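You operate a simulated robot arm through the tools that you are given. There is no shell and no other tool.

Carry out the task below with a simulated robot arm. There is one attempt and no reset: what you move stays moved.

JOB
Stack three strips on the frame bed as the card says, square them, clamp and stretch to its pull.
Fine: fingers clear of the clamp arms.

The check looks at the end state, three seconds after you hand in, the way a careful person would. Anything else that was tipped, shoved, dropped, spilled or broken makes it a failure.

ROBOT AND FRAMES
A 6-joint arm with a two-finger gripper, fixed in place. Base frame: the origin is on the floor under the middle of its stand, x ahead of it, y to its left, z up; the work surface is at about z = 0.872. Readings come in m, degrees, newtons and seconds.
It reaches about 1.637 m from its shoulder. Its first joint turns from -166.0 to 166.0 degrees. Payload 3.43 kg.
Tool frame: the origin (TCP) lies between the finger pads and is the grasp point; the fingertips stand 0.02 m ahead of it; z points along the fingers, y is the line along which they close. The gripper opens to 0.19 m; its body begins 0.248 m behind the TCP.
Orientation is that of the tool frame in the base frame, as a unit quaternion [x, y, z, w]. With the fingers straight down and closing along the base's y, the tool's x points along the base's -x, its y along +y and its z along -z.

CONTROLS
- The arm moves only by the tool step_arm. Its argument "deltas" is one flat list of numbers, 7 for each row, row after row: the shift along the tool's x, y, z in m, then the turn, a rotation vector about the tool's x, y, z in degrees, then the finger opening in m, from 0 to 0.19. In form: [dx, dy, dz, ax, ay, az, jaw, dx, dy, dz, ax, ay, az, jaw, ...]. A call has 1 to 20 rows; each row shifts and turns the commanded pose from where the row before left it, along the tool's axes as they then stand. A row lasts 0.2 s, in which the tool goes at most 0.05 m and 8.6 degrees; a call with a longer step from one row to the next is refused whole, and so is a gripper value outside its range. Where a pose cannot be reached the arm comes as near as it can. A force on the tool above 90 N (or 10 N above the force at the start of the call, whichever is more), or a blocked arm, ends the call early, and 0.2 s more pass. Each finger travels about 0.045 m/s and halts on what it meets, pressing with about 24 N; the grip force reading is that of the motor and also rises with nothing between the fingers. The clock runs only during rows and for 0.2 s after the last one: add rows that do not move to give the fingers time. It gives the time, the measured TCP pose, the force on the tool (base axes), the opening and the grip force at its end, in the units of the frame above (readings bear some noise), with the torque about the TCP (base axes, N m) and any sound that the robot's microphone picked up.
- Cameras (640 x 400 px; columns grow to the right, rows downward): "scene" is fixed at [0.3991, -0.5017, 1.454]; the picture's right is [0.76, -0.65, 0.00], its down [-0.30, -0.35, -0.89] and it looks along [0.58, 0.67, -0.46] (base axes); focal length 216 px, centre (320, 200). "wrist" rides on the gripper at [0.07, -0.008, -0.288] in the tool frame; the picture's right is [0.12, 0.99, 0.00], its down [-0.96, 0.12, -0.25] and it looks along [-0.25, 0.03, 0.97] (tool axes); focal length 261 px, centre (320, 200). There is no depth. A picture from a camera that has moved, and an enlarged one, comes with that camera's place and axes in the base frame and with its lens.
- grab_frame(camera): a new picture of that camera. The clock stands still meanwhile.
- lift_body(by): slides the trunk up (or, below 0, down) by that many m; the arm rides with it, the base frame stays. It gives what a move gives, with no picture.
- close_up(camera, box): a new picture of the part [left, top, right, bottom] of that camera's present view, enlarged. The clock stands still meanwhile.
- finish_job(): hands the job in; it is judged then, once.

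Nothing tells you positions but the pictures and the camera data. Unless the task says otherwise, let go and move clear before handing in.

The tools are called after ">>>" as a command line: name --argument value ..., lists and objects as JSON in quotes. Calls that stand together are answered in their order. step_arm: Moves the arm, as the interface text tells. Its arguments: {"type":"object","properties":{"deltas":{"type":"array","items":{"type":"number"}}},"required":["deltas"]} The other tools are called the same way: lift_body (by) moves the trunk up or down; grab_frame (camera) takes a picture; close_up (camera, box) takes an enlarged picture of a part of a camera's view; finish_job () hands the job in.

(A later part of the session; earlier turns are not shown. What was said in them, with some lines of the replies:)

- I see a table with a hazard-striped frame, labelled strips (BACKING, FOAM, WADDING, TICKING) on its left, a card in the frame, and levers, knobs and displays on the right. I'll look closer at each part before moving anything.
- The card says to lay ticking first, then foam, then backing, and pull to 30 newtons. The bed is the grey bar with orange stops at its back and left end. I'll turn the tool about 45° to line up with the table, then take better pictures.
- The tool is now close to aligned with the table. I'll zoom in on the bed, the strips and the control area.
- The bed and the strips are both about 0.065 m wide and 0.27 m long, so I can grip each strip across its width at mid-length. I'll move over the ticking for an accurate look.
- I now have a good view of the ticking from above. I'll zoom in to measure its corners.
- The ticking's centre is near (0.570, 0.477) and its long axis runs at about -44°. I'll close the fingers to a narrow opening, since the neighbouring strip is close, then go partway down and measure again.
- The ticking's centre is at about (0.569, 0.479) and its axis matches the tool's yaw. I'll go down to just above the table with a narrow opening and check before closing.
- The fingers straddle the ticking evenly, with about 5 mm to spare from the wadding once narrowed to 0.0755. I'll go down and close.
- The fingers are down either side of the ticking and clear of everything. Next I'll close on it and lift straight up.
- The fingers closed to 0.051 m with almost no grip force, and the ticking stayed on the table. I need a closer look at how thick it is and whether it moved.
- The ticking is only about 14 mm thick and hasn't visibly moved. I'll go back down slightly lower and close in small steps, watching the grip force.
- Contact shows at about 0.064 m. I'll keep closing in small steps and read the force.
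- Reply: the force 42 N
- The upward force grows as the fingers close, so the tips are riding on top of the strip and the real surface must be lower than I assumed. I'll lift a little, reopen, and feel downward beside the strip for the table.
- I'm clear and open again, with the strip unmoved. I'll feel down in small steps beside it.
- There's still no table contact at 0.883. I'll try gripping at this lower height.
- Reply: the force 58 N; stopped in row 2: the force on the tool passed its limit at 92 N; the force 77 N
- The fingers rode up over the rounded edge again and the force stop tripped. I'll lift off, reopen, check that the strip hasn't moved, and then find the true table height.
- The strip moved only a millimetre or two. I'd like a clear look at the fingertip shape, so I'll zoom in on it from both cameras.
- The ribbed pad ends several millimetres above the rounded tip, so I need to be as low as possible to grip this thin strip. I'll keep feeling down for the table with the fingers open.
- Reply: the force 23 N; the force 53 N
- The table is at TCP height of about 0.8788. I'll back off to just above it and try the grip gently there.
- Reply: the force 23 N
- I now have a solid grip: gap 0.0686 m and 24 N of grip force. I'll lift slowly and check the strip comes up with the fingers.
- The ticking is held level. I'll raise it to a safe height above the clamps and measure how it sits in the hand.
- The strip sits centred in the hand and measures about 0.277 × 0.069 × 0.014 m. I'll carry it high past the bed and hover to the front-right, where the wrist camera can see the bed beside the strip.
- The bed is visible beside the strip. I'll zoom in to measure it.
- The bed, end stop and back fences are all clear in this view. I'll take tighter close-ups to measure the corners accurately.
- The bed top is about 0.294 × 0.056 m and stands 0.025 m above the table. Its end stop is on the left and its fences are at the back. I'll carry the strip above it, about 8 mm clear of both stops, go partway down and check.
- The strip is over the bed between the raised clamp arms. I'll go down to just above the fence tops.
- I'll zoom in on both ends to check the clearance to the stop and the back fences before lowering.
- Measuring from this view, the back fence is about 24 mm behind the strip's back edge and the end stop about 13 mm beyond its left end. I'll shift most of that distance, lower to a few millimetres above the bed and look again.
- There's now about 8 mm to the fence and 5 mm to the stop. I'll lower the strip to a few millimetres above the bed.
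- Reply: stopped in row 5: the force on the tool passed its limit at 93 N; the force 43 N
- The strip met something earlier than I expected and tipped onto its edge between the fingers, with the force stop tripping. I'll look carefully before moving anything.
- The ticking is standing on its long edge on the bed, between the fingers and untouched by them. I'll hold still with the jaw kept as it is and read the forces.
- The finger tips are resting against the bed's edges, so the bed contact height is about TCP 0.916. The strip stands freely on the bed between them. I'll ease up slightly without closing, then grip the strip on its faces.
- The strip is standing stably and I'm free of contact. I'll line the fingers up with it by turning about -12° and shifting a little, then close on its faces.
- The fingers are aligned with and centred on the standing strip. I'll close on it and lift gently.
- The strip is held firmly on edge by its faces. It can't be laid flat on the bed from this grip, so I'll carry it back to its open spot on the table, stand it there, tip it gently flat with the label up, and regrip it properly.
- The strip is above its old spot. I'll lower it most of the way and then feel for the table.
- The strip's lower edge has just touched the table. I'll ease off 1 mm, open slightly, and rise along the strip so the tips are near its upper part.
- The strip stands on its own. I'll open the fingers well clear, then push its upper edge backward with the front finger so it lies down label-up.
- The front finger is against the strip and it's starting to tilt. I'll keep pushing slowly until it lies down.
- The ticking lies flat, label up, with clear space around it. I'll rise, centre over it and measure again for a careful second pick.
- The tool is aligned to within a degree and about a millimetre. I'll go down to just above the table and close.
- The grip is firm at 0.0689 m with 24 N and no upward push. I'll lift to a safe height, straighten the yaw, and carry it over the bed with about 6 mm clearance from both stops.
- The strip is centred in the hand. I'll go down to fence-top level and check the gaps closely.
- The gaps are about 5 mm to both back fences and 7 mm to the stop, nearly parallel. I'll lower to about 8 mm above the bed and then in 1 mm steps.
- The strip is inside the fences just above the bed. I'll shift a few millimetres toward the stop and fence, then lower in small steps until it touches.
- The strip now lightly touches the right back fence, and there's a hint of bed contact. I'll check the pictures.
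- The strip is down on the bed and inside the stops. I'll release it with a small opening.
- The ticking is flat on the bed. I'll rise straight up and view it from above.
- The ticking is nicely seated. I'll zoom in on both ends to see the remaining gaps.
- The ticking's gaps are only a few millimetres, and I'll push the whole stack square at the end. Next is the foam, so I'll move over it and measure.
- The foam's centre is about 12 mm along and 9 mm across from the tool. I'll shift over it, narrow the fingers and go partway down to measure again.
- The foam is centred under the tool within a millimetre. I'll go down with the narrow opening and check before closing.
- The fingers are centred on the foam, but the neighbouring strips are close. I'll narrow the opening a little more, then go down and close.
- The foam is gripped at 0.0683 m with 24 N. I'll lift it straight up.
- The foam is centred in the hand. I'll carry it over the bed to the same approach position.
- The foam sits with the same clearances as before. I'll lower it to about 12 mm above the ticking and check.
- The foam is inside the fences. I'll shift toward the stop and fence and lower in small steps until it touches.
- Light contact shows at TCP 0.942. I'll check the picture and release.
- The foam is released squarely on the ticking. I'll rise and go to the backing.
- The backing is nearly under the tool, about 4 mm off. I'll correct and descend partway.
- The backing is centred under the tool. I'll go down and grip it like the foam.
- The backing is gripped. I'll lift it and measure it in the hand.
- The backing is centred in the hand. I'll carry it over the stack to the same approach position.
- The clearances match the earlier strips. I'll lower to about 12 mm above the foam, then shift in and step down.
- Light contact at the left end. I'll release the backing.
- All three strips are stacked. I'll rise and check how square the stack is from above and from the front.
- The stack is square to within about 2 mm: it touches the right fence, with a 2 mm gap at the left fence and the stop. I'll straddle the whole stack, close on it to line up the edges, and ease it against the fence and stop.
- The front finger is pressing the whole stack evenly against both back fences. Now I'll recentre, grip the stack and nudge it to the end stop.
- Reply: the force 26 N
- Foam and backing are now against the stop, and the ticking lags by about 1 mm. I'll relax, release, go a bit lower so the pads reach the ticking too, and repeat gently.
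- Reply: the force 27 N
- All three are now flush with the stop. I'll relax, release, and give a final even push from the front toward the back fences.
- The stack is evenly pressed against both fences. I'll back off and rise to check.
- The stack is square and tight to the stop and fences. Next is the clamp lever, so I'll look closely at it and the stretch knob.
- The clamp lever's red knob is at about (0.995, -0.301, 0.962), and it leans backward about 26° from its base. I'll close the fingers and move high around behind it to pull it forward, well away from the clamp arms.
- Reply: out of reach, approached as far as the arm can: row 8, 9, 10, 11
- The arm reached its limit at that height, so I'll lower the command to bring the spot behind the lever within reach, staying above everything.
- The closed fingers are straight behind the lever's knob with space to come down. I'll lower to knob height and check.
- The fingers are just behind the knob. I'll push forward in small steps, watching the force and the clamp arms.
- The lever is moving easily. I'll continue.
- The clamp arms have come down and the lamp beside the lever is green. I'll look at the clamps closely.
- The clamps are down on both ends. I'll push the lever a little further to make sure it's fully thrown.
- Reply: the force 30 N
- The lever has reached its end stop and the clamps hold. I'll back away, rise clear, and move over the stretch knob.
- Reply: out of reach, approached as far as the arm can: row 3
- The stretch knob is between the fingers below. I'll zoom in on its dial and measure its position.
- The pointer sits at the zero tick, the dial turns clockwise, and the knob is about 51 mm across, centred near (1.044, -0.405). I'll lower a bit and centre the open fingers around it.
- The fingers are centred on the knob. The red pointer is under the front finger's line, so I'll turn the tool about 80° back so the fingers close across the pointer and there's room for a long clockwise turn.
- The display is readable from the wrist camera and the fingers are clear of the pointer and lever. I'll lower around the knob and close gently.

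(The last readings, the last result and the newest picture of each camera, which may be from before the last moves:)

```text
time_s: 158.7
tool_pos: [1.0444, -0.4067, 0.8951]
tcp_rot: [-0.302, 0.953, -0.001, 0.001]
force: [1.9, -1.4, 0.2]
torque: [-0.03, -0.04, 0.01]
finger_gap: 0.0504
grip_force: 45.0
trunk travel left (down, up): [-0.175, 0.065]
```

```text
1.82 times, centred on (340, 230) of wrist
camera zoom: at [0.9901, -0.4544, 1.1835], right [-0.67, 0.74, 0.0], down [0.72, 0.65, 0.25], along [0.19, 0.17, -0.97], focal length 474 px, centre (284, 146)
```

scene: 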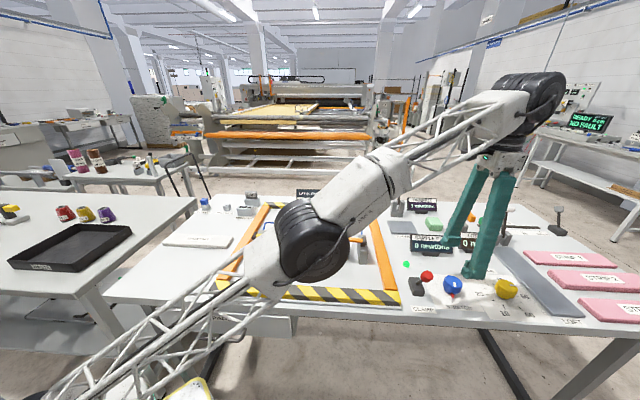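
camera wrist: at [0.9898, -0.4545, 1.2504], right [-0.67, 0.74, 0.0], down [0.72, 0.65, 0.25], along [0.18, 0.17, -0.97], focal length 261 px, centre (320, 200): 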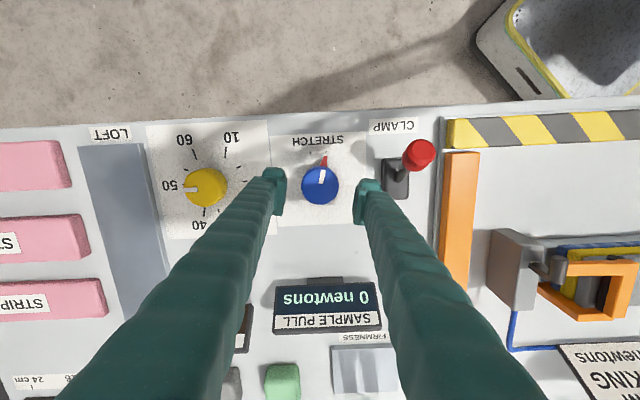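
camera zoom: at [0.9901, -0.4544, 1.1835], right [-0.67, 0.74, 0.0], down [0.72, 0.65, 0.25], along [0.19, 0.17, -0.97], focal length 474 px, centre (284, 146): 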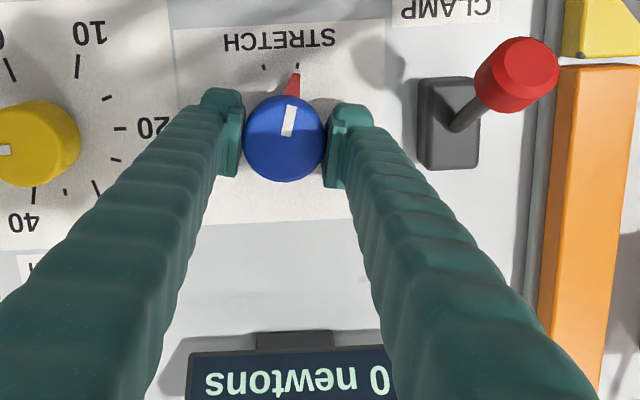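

The knob is gripped. I'll turn it clockwise a few degrees and read the pull display.

>>> step_arm --deltas '[0, 0, 0, 0, 0, 5, 0.045, 0, 0, 0, 0, 0, 5, 0.045, 0, 0, 0, 0, 0, 0, 0.045]'

>>> close_up --camera "wrist" --box '[240, 120, 440, 340]'

>>> close_up --camera "scene" --box '[400, 220, 500, 310]'

```text
time_s: 159.5
tool_pos: [1.0441, -0.4054, 0.8953]
tcp_rot: [-0.218, 0.976, 0.0, 0.001]
force: [6.2, -3.7, 1.9]
torque: [-0.08, -0.05, 0.04]
finger_gap: 0.0506
grip_force: 45.0
trunk travel left (down, up): [-0.175, 0.065]
```

```text
1.82 times, centred on (340, 230) of wrist
camera zoom: at [0.9826, -0.4446, 1.1834], right [-0.53, 0.85, 0.0], down [0.82, 0.51, 0.25], along [0.21, 0.13, -0.97], focal length 474 px, centre (284, 146)
```

zoom: 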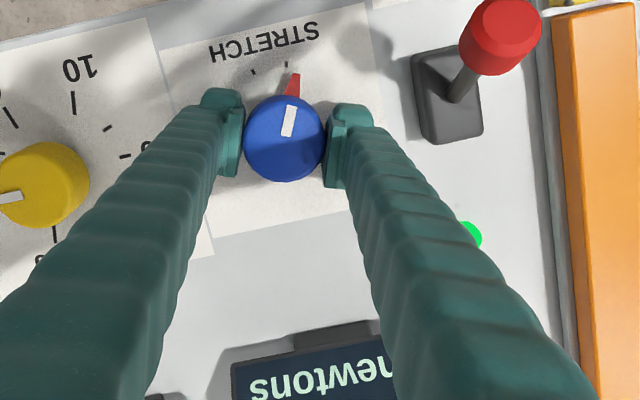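

```text
4.44 times, centred on (450, 265) of scene
camera zoom: at [0.3991, -0.5017, 1.454], right [0.76, -0.65, 0.0], down [-0.3, -0.35, -0.89], along [0.58, 0.67, -0.46], focal length 961 px, centre (-258, -89)
```

zoom: 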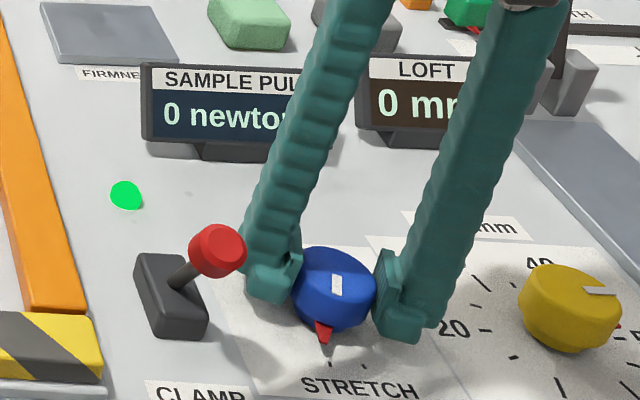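

The knob turned 10° with it and the display still reads 0. I'll continue in steps.

>>> step_arm --deltas '[0, 0, 0, 0, 0, 5, 0.045, 0, 0, 0, 0, 0, 5, 0.045, 0, 0, 0, 0, 0, 5, 0.045, 0, 0, 0, 0, 0, 0, 0.045]'

>>> close_up --camera "scene" --box '[400, 220, 500, 310]'

```text
time_s: 160.5
tool_pos: [1.0441, -0.4058, 0.8962]
tcp_rot: [-0.089, 0.996, 0.0, 0.001]
force: [13.5, -10.4, 5.2]
torque: [-0.08, -0.16, 0.02]
finger_gap: 0.0504
grip_force: 45.2
trunk travel left (down, up): [-0.175, 0.065]
```

```text
4.44 times, centred on (450, 265) of scene
camera zoom: at [0.3991, -0.5017, 1.454], right [0.76, -0.65, 0.0], down [-0.3, -0.35, -0.89], along [0.58, 0.67, -0.46], focal length 961 px, centre (-258, -89)
```

zoom: 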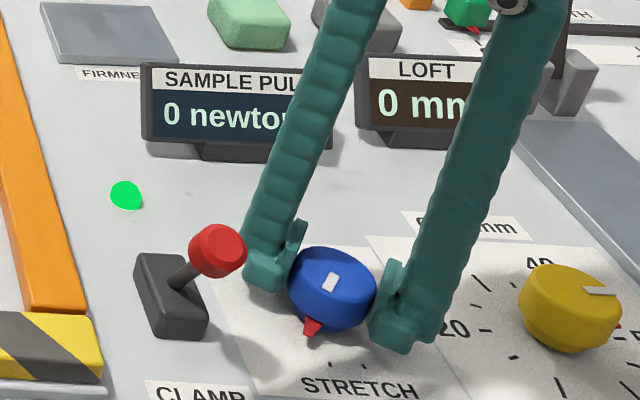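

The display still reads 0, with a little side force because the knob isn't exactly on the tool axis. I'll correct for that and keep turning.

>>> step_arm --deltas '[-0.0011, -0.0012, 0, 0, 0, 5, 0.045, 0, 0, 0, 0, 0, 5, 0.045, 0, 0, 0, 0, 0, 5, 0.045, 0, 0, 0, 0, 0, 0, 0.045]'

>>> close_up --camera "scene" --box '[400, 220, 500, 310]'

>>> close_up --camera "wrist" --box '[240, 120, 440, 340]'

```text
time_s: 161.5
tool_pos: [1.0441, -0.4068, 0.8953]
tcp_rot: [0.042, 0.999, -0.001, 0.0]
force: [-11.5, 0.5, -1.7]
torque: [0.06, 0.16, 0.02]
finger_gap: 0.0505
grip_force: 45.0
trunk travel left (down, up): [-0.175, 0.065]
```

```text
4.44 times, centred on (450, 265) of scene
camera zoom: at [0.3991, -0.5017, 1.454], right [0.76, -0.65, 0.0], down [-0.3, -0.35, -0.89], along [0.58, 0.67, -0.46], focal length 961 px, centre (-258, -89)
```

zoom: 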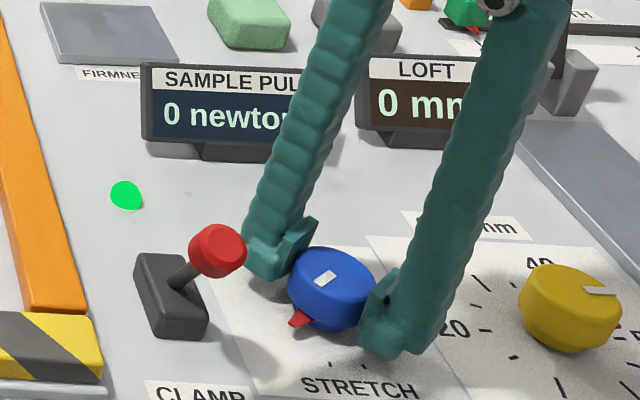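

```text
1.82 times, centred on (340, 230) of wrist
camera zoom: at [0.9725, -0.4103, 1.1835], right [-0.04, 1.0, 0.0], down [0.97, 0.03, 0.25], along [0.25, 0.01, -0.97], focal length 474 px, centre (284, 146)
```

zoom: 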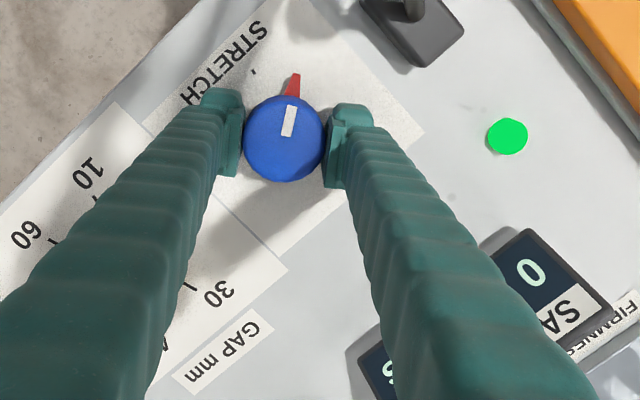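

>>> step_arm --deltas '[0.0008, 0, 0, 0, 0, 5, 0.045, 0, 0, 0, 0, 0, 5, 0.045, 0, 0, 0, 0, 0, 5, 0.045, 0, 0, 0, 0, 0, 5, 0.045, 0, 0, 0, 0, 0, 0, 0.045]'

>>> close_up --camera "scene" --box '[400, 220, 500, 310]'

>>> close_up --camera "scene" --box '[240, 195, 390, 275]'

```text
time_s: 162.7
tool_pos: [1.0446, -0.4067, 0.8947]
tcp_rot: [0.214, 0.977, 0.001, 0.001]
force: [-6.8, 0.8, -3.4]
torque: [0.0, 0.05, -0.02]
finger_gap: 0.0505
grip_force: 45.6
trunk travel left (down, up): [-0.175, 0.065]
```

```text
4.44 times, centred on (450, 265) of scene
camera zoom: at [0.3991, -0.5017, 1.454], right [0.76, -0.65, 0.0], down [-0.3, -0.35, -0.89], along [0.58, 0.67, -0.46], focal length 961 px, centre (-258, -89)
```

zoom: 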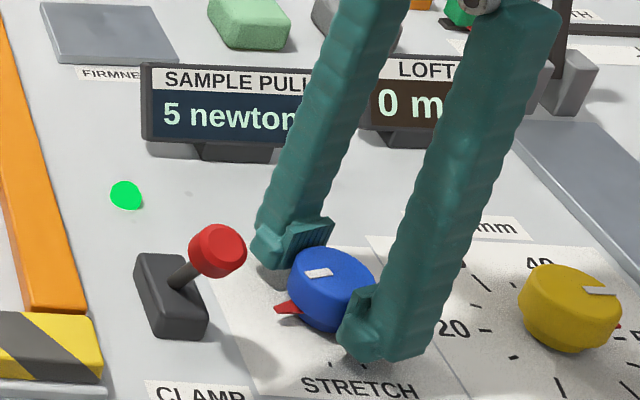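

```text
4.27 times, centred on (315, 235) of scene
camera zoom: at [0.3991, -0.5017, 1.454], right [0.76, -0.65, 0.0], down [-0.3, -0.35, -0.89], along [0.58, 0.67, -0.46], focal length 922 px, centre (341, 51)
```

zoom: 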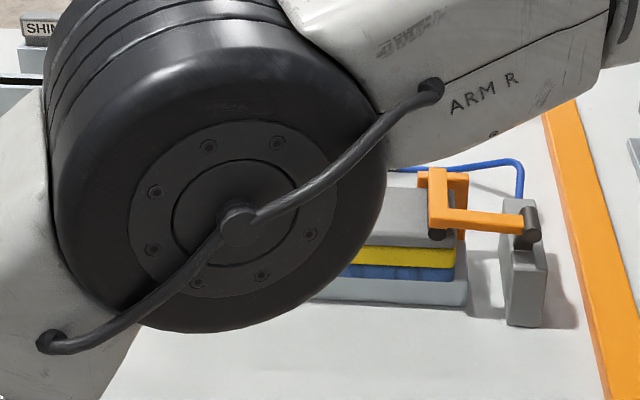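

The display now reads 5 newtons after about 60°. I'll go on in 5° steps, reading each time.

>>> step_arm --deltas '[0.0004, 0, 0, 0, 0, 5, 0.045, 0, 0, 0, 0, 0, 0, 0.045, 0, 0, 0, 0, 0, 0, 0.045]'

>>> close_up --camera "scene" --box '[410, 225, 490, 285]'

>>> step_arm --deltas '[0, 0, 0, 0, 0, 5, 0.045, 0, 0, 0, 0, 0, 0, 0.045, 0, 0, 0, 0, 0, 0, 0.045]'

>>> close_up --camera "scene" --box '[410, 225, 490, 285]'

```text
time_s: 163.5
tool_pos: [1.0449, -0.4064, 0.8951]
tcp_rot: [0.257, 0.966, 0.001, 0.001]
force: [2.1, -1.3, -2.7]
torque: [0.0, -0.05, -0.02]
finger_gap: 0.0505
grip_force: 45.2
trunk travel left (down, up): [-0.175, 0.065]
```

```text
6.67 times, centred on (450, 255) of scene
camera zoom: at [0.3991, -0.5017, 1.454], right [0.76, -0.65, 0.0], down [-0.3, -0.35, -0.89], along [0.58, 0.67, -0.46], focal length 1441 px, centre (-547, -167)
```

zoom: 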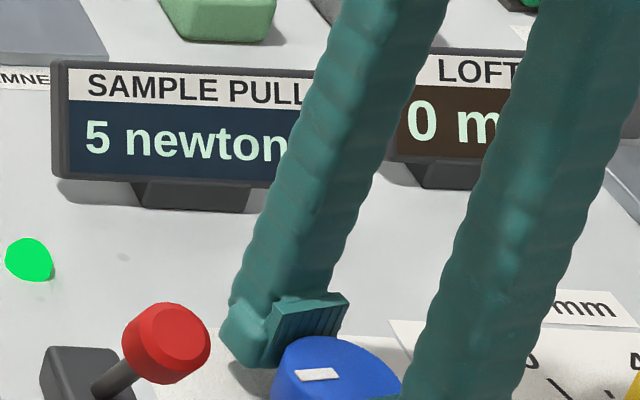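

```text
time_s: 164.3
tool_pos: [1.0429, -0.4068, 0.8961]
tcp_rot: [0.3, 0.954, 0.0, 0.002]
force: [6.6, -3.4, 0.3]
torque: [-0.06, -0.08, -0.02]
finger_gap: 0.0503
grip_force: 45.1
trunk travel left (down, up): [-0.175, 0.065]
```

```text
6.67 times, centred on (450, 255) of scene
camera zoom: at [0.3991, -0.5017, 1.454], right [0.76, -0.65, 0.0], down [-0.3, -0.35, -0.89], along [0.58, 0.67, -0.46], focal length 1441 px, centre (-547, -167)
```

zoom: 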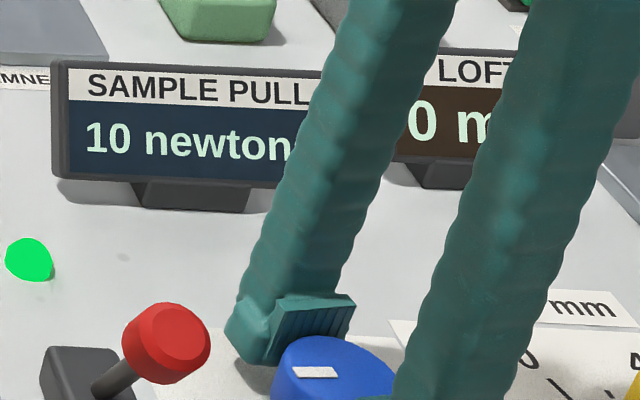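

It now reads 10 newtons, apparently in steps of 5. I'll continue with 5° steps.

>>> step_arm --deltas '[-0.0003, 0, 0, 0, 0, 5, 0.045, 0, 0, 0, 0, 0, 0, 0.045, 0, 0, 0, 0, 0, 0, 0.045]'

>>> close_up --camera "scene" --box '[410, 225, 490, 285]'

>>> step_arm --deltas '[-0.0003, 0, 0, 0, 0, 5, 0.045, 0, 0, 0, 0, 0, 0, 0.045, 0, 0, 0, 0, 0, 0, 0.045]'

>>> close_up --camera "scene" --box '[410, 225, 490, 285]'

```text
time_s: 165.1
tool_pos: [1.0439, -0.4061, 0.8969]
tcp_rot: [0.34, 0.94, 0.001, -0.001]
force: [4.4, -3.6, -0.6]
torque: [-0.02, -0.07, 0.01]
finger_gap: 0.0504
grip_force: 45.2
trunk travel left (down, up): [-0.175, 0.065]
```

```text
6.67 times, centred on (450, 255) of scene
camera zoom: at [0.3991, -0.5017, 1.454], right [0.76, -0.65, 0.0], down [-0.3, -0.35, -0.89], along [0.58, 0.67, -0.46], focal length 1441 px, centre (-547, -167)
```

zoom: 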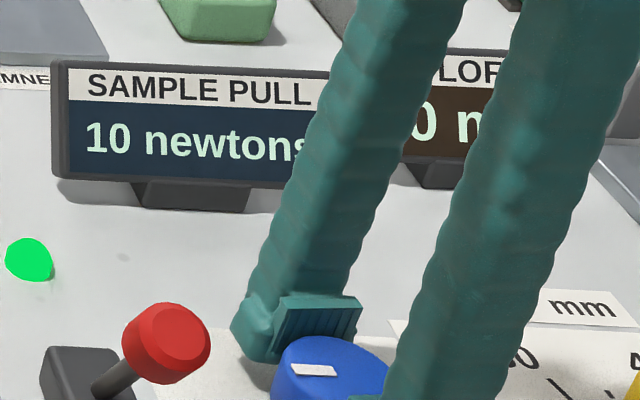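

```text
time_s: 165.9
tool_pos: [1.0424, -0.4073, 0.8958]
tcp_rot: [0.381, 0.925, -0.001, 0.0]
force: [-4.6, -0.3, -3.5]
torque: [-0.01, 0.09, 0.0]
finger_gap: 0.0503
grip_force: 45.3
trunk travel left (down, up): [-0.175, 0.065]
```

```text
6.67 times, centred on (450, 255) of scene
camera zoom: at [0.3991, -0.5017, 1.454], right [0.76, -0.65, 0.0], down [-0.3, -0.35, -0.89], along [0.58, 0.67, -0.46], focal length 1441 px, centre (-547, -167)
```

zoom: 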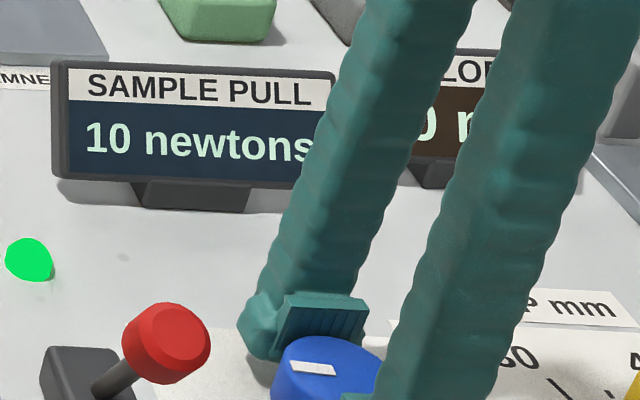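

>>> step_arm --deltas '[0.0003, 0, 0, 0, 0, 5, 0.045, 0, 0, 0, 0, 0, 5, 0.045, 0, 0, 0, 0, 0, 0, 0.045, 0, 0, 0, 0, 0, 0, 0.045]'

>>> close_up --camera "scene" --box '[410, 225, 490, 285]'

>>> step_arm --deltas '[0.0003, 0, 0, 0, 0, 5, 0.045, 0, 0, 0, 0, 0, 5, 0.045, 0, 0, 0, 0, 0, 0, 0.045, 0, 0, 0, 0, 0, 0, 0.045]'

>>> close_up --camera "scene" --box '[410, 225, 490, 285]'

```text
time_s: 166.9
tool_pos: [1.0448, -0.4064, 0.8956]
tcp_rot: [0.46, 0.888, 0.001, 0.001]
force: [-4.1, -6.4, -2.3]
torque: [-0.08, -0.01, 0.05]
finger_gap: 0.0505
grip_force: 44.4
trunk travel left (down, up): [-0.175, 0.065]
```

```text
6.67 times, centred on (450, 255) of scene
camera zoom: at [0.3991, -0.5017, 1.454], right [0.76, -0.65, 0.0], down [-0.3, -0.35, -0.89], along [0.58, 0.67, -0.46], focal length 1441 px, centre (-547, -167)
```

zoom: 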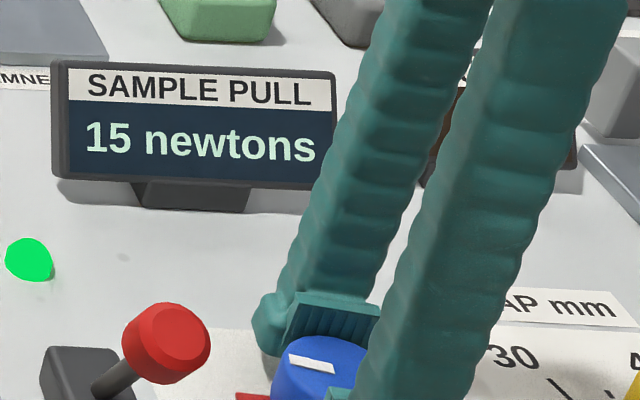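

```text
time_s: 167.9
tool_pos: [1.0436, -0.4077, 0.8958]
tcp_rot: [0.535, 0.845, 0.001, 0.001]
force: [-1.6, -13.8, -1.2]
torque: [-0.11, 0.02, -0.01]
finger_gap: 0.0506
grip_force: 44.7
trunk travel left (down, up): [-0.175, 0.065]
```

```text
6.67 times, centred on (450, 255) of scene
camera zoom: at [0.3991, -0.5017, 1.454], right [0.76, -0.65, 0.0], down [-0.3, -0.35, -0.89], along [0.58, 0.67, -0.46], focal length 1441 px, centre (-547, -167)
```

zoom: 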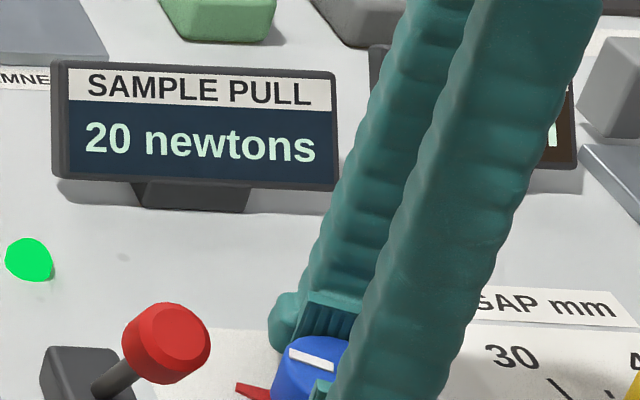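

It reads 20 newtons at 100°. I'll comply with the side force and continue in 5° steps.

>>> step_arm --deltas '[-0.0008, -0.0004, 0, 0, 0, 5, 0.045, 0, 0, 0, 0, 0, 5, 0.045, 0, 0, 0, 0, 0, 0, 0.045, 0, 0, 0, 0, 0, 0, 0.045]'

>>> close_up --camera "scene" --box '[410, 225, 490, 285]'

>>> step_arm --deltas '[0, 0, 0, 0, 0, 5, 0.045, 0, 0, 0, 0, 0, 0, 0.045, 0, 0, 0, 0, 0, 0, 0.045]'

>>> close_up --camera "scene" --box '[410, 225, 490, 285]'

```text
time_s: 168.9
tool_pos: [1.0432, -0.4073, 0.8966]
tcp_rot: [0.608, 0.794, 0.001, 0.001]
force: [-7.8, -5.3, -2.5]
torque: [0.01, 0.09, 0.01]
finger_gap: 0.0504
grip_force: 44.9
trunk travel left (down, up): [-0.175, 0.065]
```

```text
6.67 times, centred on (450, 255) of scene
camera zoom: at [0.3991, -0.5017, 1.454], right [0.76, -0.65, 0.0], down [-0.3, -0.35, -0.89], along [0.58, 0.67, -0.46], focal length 1441 px, centre (-547, -167)
```

zoom: 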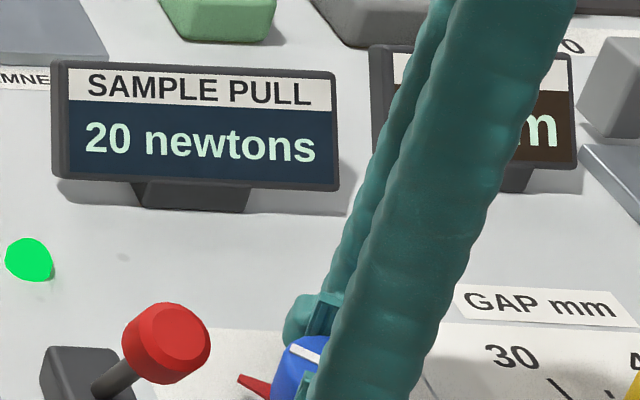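

```text
time_s: 169.7
tool_pos: [1.042, -0.4081, 0.8955]
tcp_rot: [0.641, 0.768, 0.001, 0.0]
force: [-10.3, 0.3, -2.7]
torque: [0.06, 0.06, 0.01]
finger_gap: 0.0504
grip_force: 45.3
trunk travel left (down, up): [-0.175, 0.065]
```

```text
6.67 times, centred on (450, 255) of scene
camera zoom: at [0.3991, -0.5017, 1.454], right [0.76, -0.65, 0.0], down [-0.3, -0.35, -0.89], along [0.58, 0.67, -0.46], focal length 1441 px, centre (-547, -167)
```

zoom: 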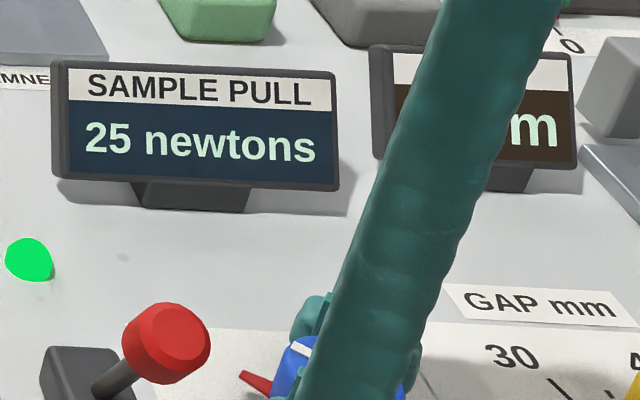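

It reads 25 newtons at 115°, so about a third of a newton per degree. I'll continue, with smaller steps as I near 30.

>>> step_arm --deltas '[0.0002, -0.0008, 0, 0, 0, 5, 0.045, 0, 0, 0, 0, 0, 5, 0.045, 0, 0, 0, 0, 0, 0, 0.045, 0, 0, 0, 0, 0, 0, 0.045]'

>>> close_up --camera "scene" --box '[410, 225, 490, 285]'

>>> step_arm --deltas '[0, 0, 0, 0, 0, 2, 0.045, 0, 0, 0, 0, 0, 0, 0.045, 0, 0, 0, 0, 0, 0, 0.045]'

>>> close_up --camera "scene" --box '[410, 225, 490, 285]'

```text
time_s: 170.7
tool_pos: [1.0433, -0.4072, 0.8969]
tcp_rot: [0.706, 0.708, 0.0, 0.0]
force: [-0.7, 1.2, -2.1]
torque: [0.03, -0.04, 0.03]
finger_gap: 0.0504
grip_force: 45.1
trunk travel left (down, up): [-0.175, 0.065]
```

```text
6.67 times, centred on (450, 255) of scene
camera zoom: at [0.3991, -0.5017, 1.454], right [0.76, -0.65, 0.0], down [-0.3, -0.35, -0.89], along [0.58, 0.67, -0.46], focal length 1441 px, centre (-547, -167)
```

zoom: 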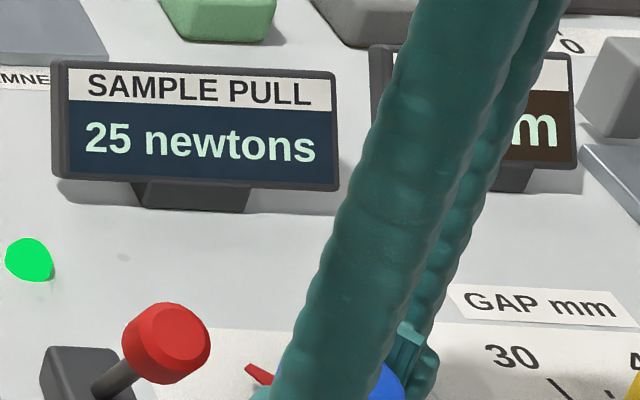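

```text
time_s: 171.5
tool_pos: [1.0432, -0.4075, 0.8959]
tcp_rot: [0.718, 0.696, 0.0, 0.001]
force: [-0.8, 3.6, -2.5]
torque: [0.07, 0.02, 0.04]
finger_gap: 0.0503
grip_force: 45.7
trunk travel left (down, up): [-0.175, 0.065]
```

```text
6.67 times, centred on (450, 255) of scene
camera zoom: at [0.3991, -0.5017, 1.454], right [0.76, -0.65, 0.0], down [-0.3, -0.35, -0.89], along [0.58, 0.67, -0.46], focal length 1441 px, centre (-547, -167)
```

zoom: 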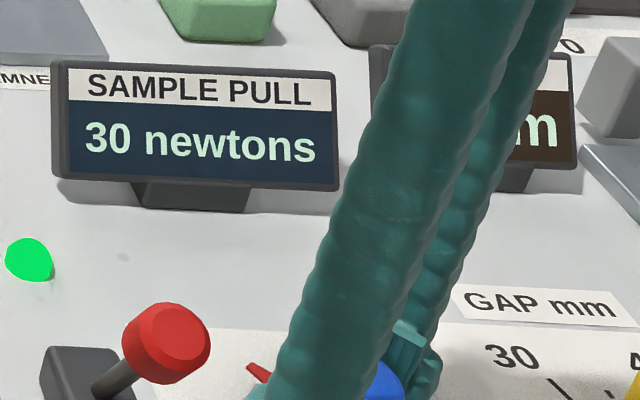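

The display now reads 30 newtons, having just flipped. I'll turn a few degrees more to sit well inside the 30 band, then release and check it holds.

>>> step_arm --deltas '[0, 0, 0, 0, 0, 3.5, 0.045, 0, 0, 0, 0, 0, 0, 0.045, 0, 0, 0, 0, 0, 0, 0.045, 0, 0, 0, 0, 0, 0, 0.045]'

>>> close_up --camera "scene" --box '[410, 225, 490, 285]'

>>> close_up --camera "wrist" --box '[240, 120, 400, 260]'

```text
time_s: 172.5
tool_pos: [1.0432, -0.4076, 0.8963]
tcp_rot: [0.739, 0.674, 0.0, 0.001]
force: [0.6, 4.4, -1.9]
torque: [0.05, -0.04, 0.01]
finger_gap: 0.0504
grip_force: 45.2
trunk travel left (down, up): [-0.175, 0.065]
```

```text
6.67 times, centred on (450, 255) of scene
camera zoom: at [0.3991, -0.5017, 1.454], right [0.76, -0.65, 0.0], down [-0.3, -0.35, -0.89], along [0.58, 0.67, -0.46], focal length 1441 px, centre (-547, -167)
```

zoom: 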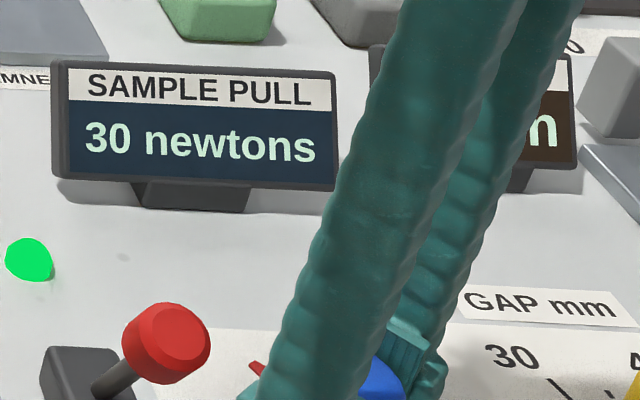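

```text
2.86 times, centred on (320, 190) of wrist
camera zoom: at [1.0399, -0.3376, 1.1837], right [1.0, 0.03, 0.0], down [0.03, -0.97, 0.25], along [0.01, -0.25, -0.97], focal length 745 px, centre (320, 229)
```

zoom: 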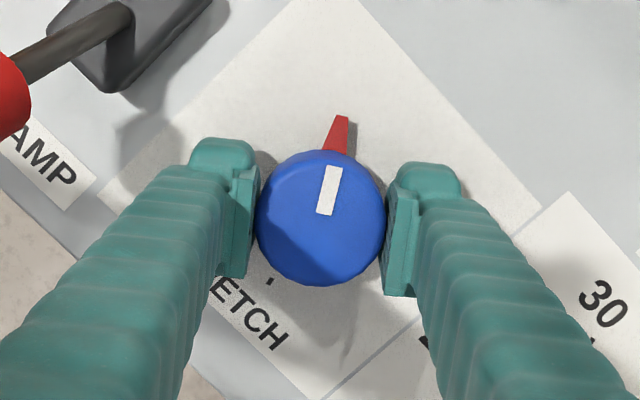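

It holds at 30 newtons. I'll open the fingers and rise clear, then check the display again.

>>> step_arm --deltas '[0, 0, 0, 0, 0, 0, 0.06, 0, 0, 0, 0, 0, 0, 0.075, 0, 0, 0, 0, 0, 0, 0.075, 0, 0, -0.02, 0, 0, 0, 0.075, 0, 0, -0.03, 0, 0, 0, 0.075, 0, 0, -0.04, 0, 0, 0, 0.075, 0, 0, 0, 0, 0, 0, 0.075]'

>>> close_up --camera "scene" --box '[395, 215, 515, 315]'

>>> grab_frame --camera "wrist"

>>> grab_frame --camera "scene"

```text
time_s: 174.1
tool_pos: [1.0436, -0.409, 0.9854]
tcp_rot: [0.738, 0.674, -0.001, 0.0]
force: [0.6, -0.4, -1.1]
torque: [0.08, 0.08, 0.01]
finger_gap: 0.0751
grip_force: 0.1
trunk travel left (down, up): [-0.175, 0.065]
```

```text
4.00 times, centred on (455, 265) of scene
camera zoom: at [0.3991, -0.5017, 1.454], right [0.76, -0.65, 0.0], down [-0.3, -0.35, -0.89], along [0.58, 0.67, -0.46], focal length 864 px, centre (-220, -60)
```

zoom: 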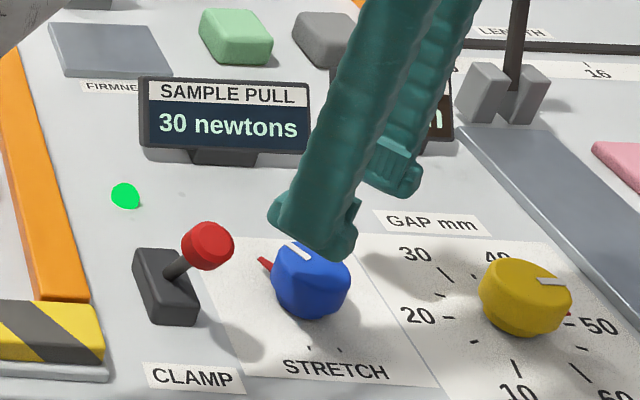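

```text
taken
camera wrist: at [1.0409, -0.3389, 1.2723], right [1.0, 0.03, 0.0], down [0.03, -0.97, 0.25], along [0.01, -0.25, -0.97], focal length 261 px, centre (320, 200)
```

wrist: 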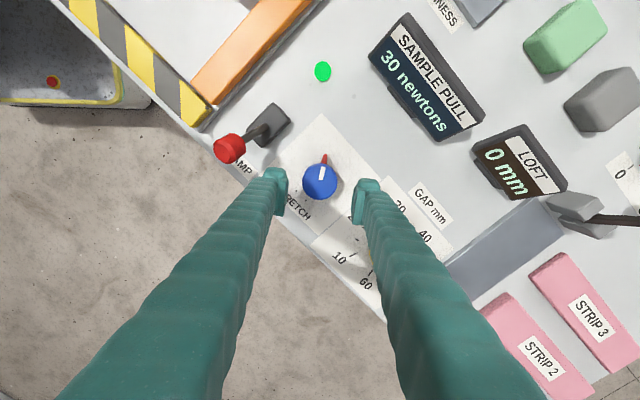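

```text
taken
```

scene: 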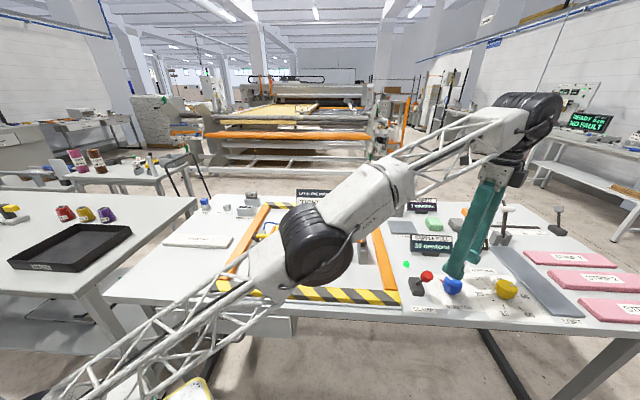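

The pull holds at 30 newtons with the knob released. I'll withdraw around the front of the lever, then up and back toward the starting pose.

>>> step_arm --deltas '[-0.0326, -0.0271, 0, 0, 0, 0, 0.075, -0.0326, -0.0271, 0, 0, 0, 0, 0.075, 0.0126, -0.0342, -0.0236, 0, 0, 0, 0.075, 0.0126, -0.0342, -0.0236, 0, 0, 0, 0.075, 0.0126, -0.0342, -0.0236, 0, 0, 0, 0.075, 0.0126, -0.0342, -0.0236, 0, 0, 0, 0.075, 0.0126, -0.0342, -0.0236, 0, 0, 0, 0.075, 0.0126, -0.0342, -0.0236, 0, 0, 0, 0.075, 0.0126, -0.0342, -0.0236, 0, 0, 0, 0.075, 0, 0, 0, 0, 0, 0, 0.075]'

>>> grab_frame --camera "scene"

```text
time_s: 176.3
tool_pos: [0.7522, -0.3573, 1.1502]
tcp_rot: [0.739, 0.674, 0.001, 0.001]
force: [-0.9, 0.7, -0.7]
torque: [-0.06, -0.07, -0.01]
finger_gap: 0.0751
grip_force: 0.0
trunk travel left (down, up): [-0.175, 0.065]
```

```text
taken
```

scene: 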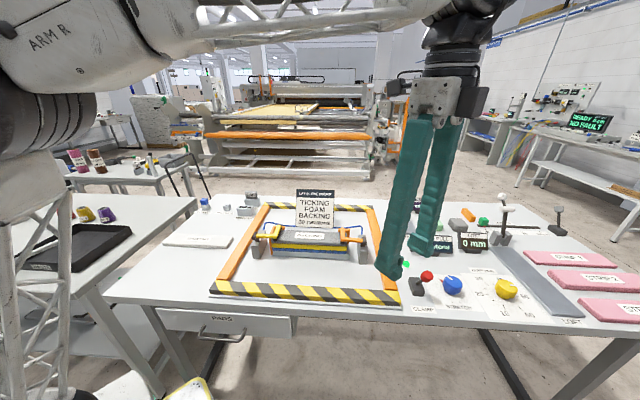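

>>> step_arm --deltas '[0.0374, -0.0179, -0.0113, 0, 0, 0, 0.075, 0.0374, -0.0179, -0.0113, 0, 0, 0, 0.075, 0.0374, -0.0179, -0.0113, 0, 0, 0, 0.075, 0.0374, -0.0179, -0.0113, 0, 0, 0, 0.075, 0.0374, -0.0179, -0.0113, 0, 0, 0, 0.075, 0.0374, -0.0179, -0.0113, 0, 0, 0, 0.075, 0.0374, -0.0179, -0.0113, 0, 0, 0, 0.075, 0.0374, -0.0179, -0.0113, 0, 0, 0, 0.075, 0.0374, -0.0179, -0.0113, 0, 0, 0, 0.075, 0.0374, -0.0179, -0.0113, 0, 0, 0, 0.075, 0.0374, -0.0179, -0.0113, 0, 0, 0, 0.075, 0.0374, -0.0179, -0.0113, 0, 0, 0, 0.075, 0, 0, 0, 0, 0, 0, 0.075]'

>>> grab_frame --camera "scene"

>>> close_up --camera "scene" --box '[240, 190, 390, 275]'

>>> close_up --camera "scene" --box '[395, 190, 555, 320]'

>>> grab_frame --camera "wrist"

```text
time_s: 179.1
tool_pos: [0.5786, 0.1109, 1.2874]
tcp_rot: [0.739, 0.674, 0.001, 0.001]
force: [-0.7, 0.0, -0.2]
torque: [0.04, 0.0, -0.01]
finger_gap: 0.0748
grip_force: 0.1
trunk travel left (down, up): [-0.175, 0.065]
```

```text
taken
```

scene: 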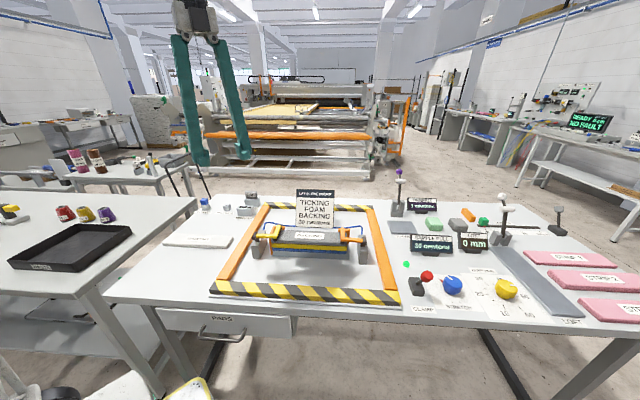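

```text
4.27 times, centred on (315, 232) of scene
camera zoom: at [0.3991, -0.5017, 1.454], right [0.76, -0.65, 0.0], down [-0.3, -0.35, -0.89], along [0.58, 0.67, -0.46], focal length 922 px, centre (341, 61)
```

zoom: 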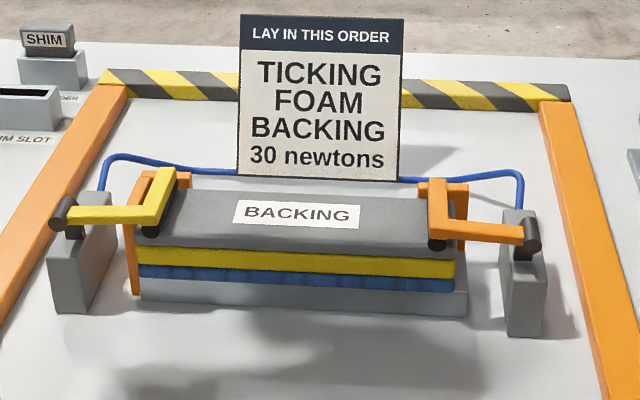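

```text
3.08 times, centred on (475, 255) of scene
camera zoom: at [0.3991, -0.5017, 1.454], right [0.76, -0.65, 0.0], down [-0.3, -0.35, -0.89], along [0.58, 0.67, -0.46], focal length 665 px, centre (-157, 31)
```

zoom: 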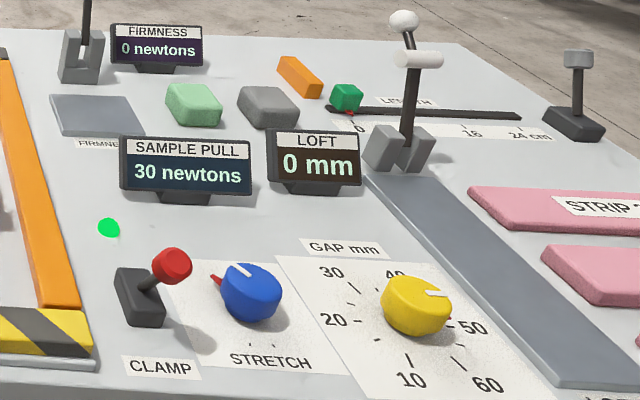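

```text
taken
camera wrist: at [0.5764, 0.1802, 1.5742], right [1.0, 0.03, 0.0], down [0.03, -0.97, 0.25], along [0.01, -0.25, -0.97], focal length 261 px, centre (320, 200)
```

wrist: 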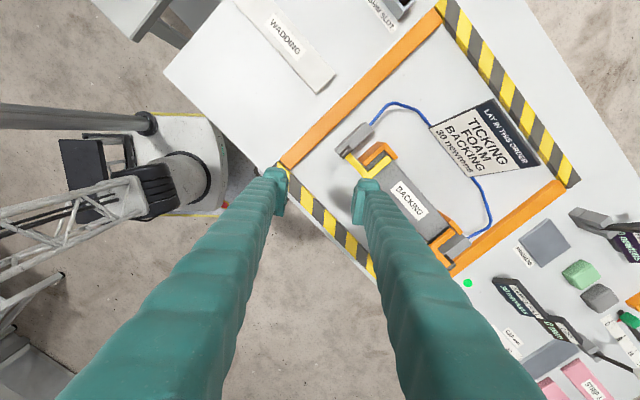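

The display holds 30 newtons, the clamps are down and the lamp is green. Before handing in I'll compare the stack and the untouched items with the first pictures.

>>> close_up --camera "scene" --box '[100, 190, 280, 310]'

>>> close_up --camera "scene" --box '[262, 205, 312, 260]'

>>> close_up --camera "scene" --box '[320, 205, 375, 260]'

>>> close_up --camera "wrist" --box '[320, 100, 500, 280]'

>>> close_up --camera "scene" --box '[380, 160, 540, 320]'

```text
3.33 times, centred on (190, 250) of scene
camera zoom: at [0.3991, -0.5017, 1.454], right [0.76, -0.65, 0.0], down [-0.3, -0.35, -0.89], along [0.58, 0.67, -0.46], focal length 720 px, centre (753, 33)
```

zoom: 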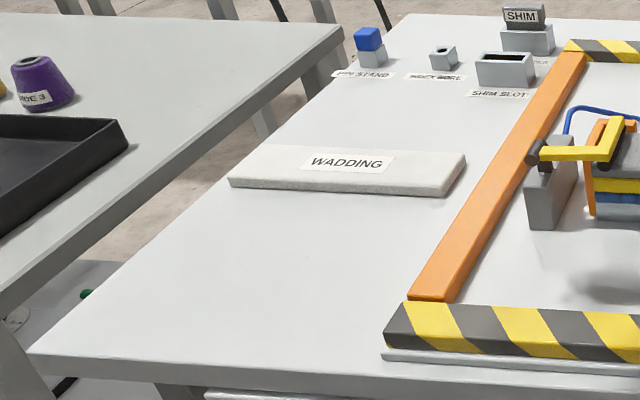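

```text
7.27 times, centred on (287, 232) of scene
camera zoom: at [0.3991, -0.5017, 1.454], right [0.76, -0.65, 0.0], down [-0.3, -0.35, -0.89], along [0.58, 0.67, -0.46], focal length 1572 px, centre (560, -36)
```

zoom: 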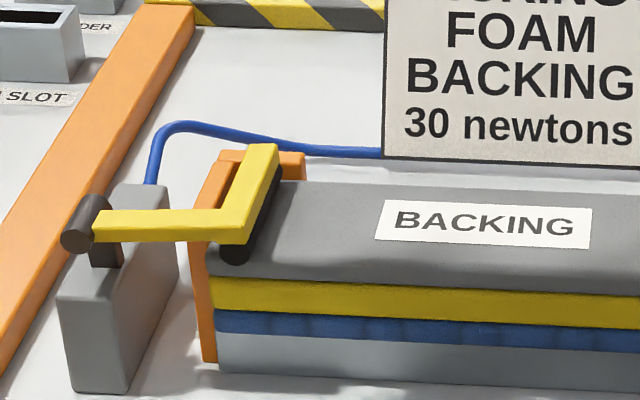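

```text
7.27 times, centred on (348, 232) of scene
camera zoom: at [0.3991, -0.5017, 1.454], right [0.76, -0.65, 0.0], down [-0.3, -0.35, -0.89], along [0.58, 0.67, -0.46], focal length 1572 px, centre (120, -36)
```

zoom: 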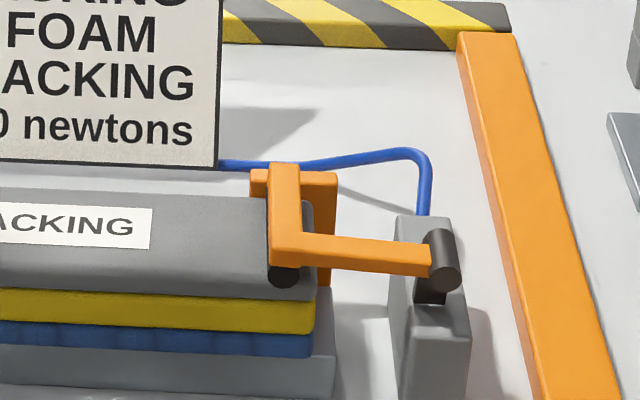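

```text
2.22 times, centred on (410, 190) of wrist
camera zoom: at [0.5764, 0.1802, 1.5742], right [1.0, 0.03, 0.0], down [0.03, -0.97, 0.25], along [0.01, -0.25, -0.97], focal length 579 px, centre (120, 222)
```

zoom: 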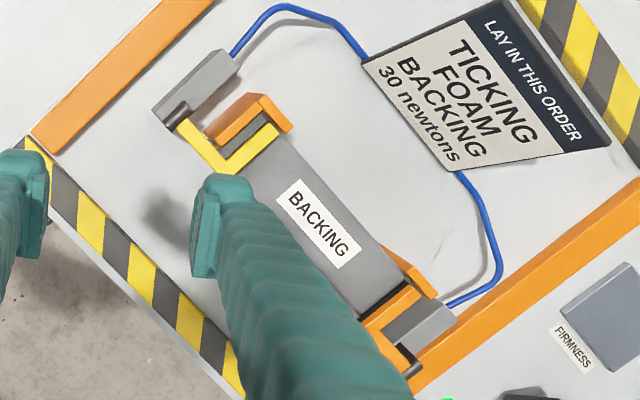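

```text
2.50 times, centred on (460, 240) of scene
camera zoom: at [0.3991, -0.5017, 1.454], right [0.76, -0.65, 0.0], down [-0.3, -0.35, -0.89], along [0.58, 0.67, -0.46], focal length 540 px, centre (-30, 100)
```

zoom: 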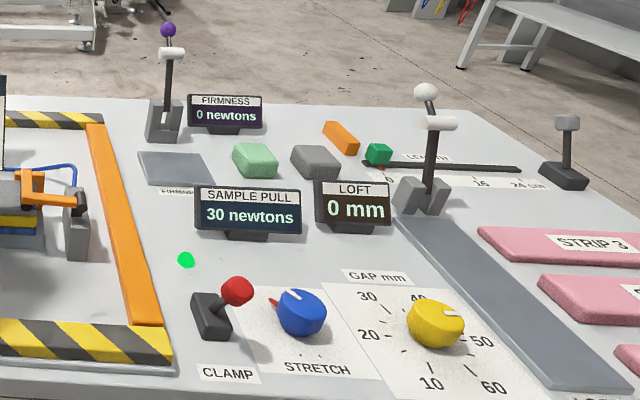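

The ticking, foam and backing lie in the card's order, square against the stop and fences. The clamps are closed, the pull reads 30 newtons, nothing else has moved, and the arm is clear. I'm handing in.

>>> finish_job

```text
The job is handed in.
```

The three strips are stacked on the frame bed, squared, clamped and stretched. I've handed the job in but haven't been told the result.

- **Stack:** ticking is at the bottom, then foam, then backing, as the card says. All three were pushed flush against the end stop and both back fences. The ticking's ends are within about 1 mm of the other two.
- **Clamp:** the lever is fully forward, the lamp beside it is green, and both arms rest on the ends of the stack. The fingers were at the lever, well away from the arms, when they closed.
- **Pull:** the sample pull display reads 30 newtons and held after I let go of the stretch knob. The display moves in steps of 5, so the true pull is probably between about 29 and 32 newtons.
- **Mishap:** on my first try at placing the ticking, I pressed too hard and it tipped onto its edge on the bed. I stood it on the table by its old spot, laid it flat and placed it again, and saw no damage.
- **Everything else:** the wadding, the other controls and the loose items match the first pictures. The arm is back near its starting position, clear of the table.
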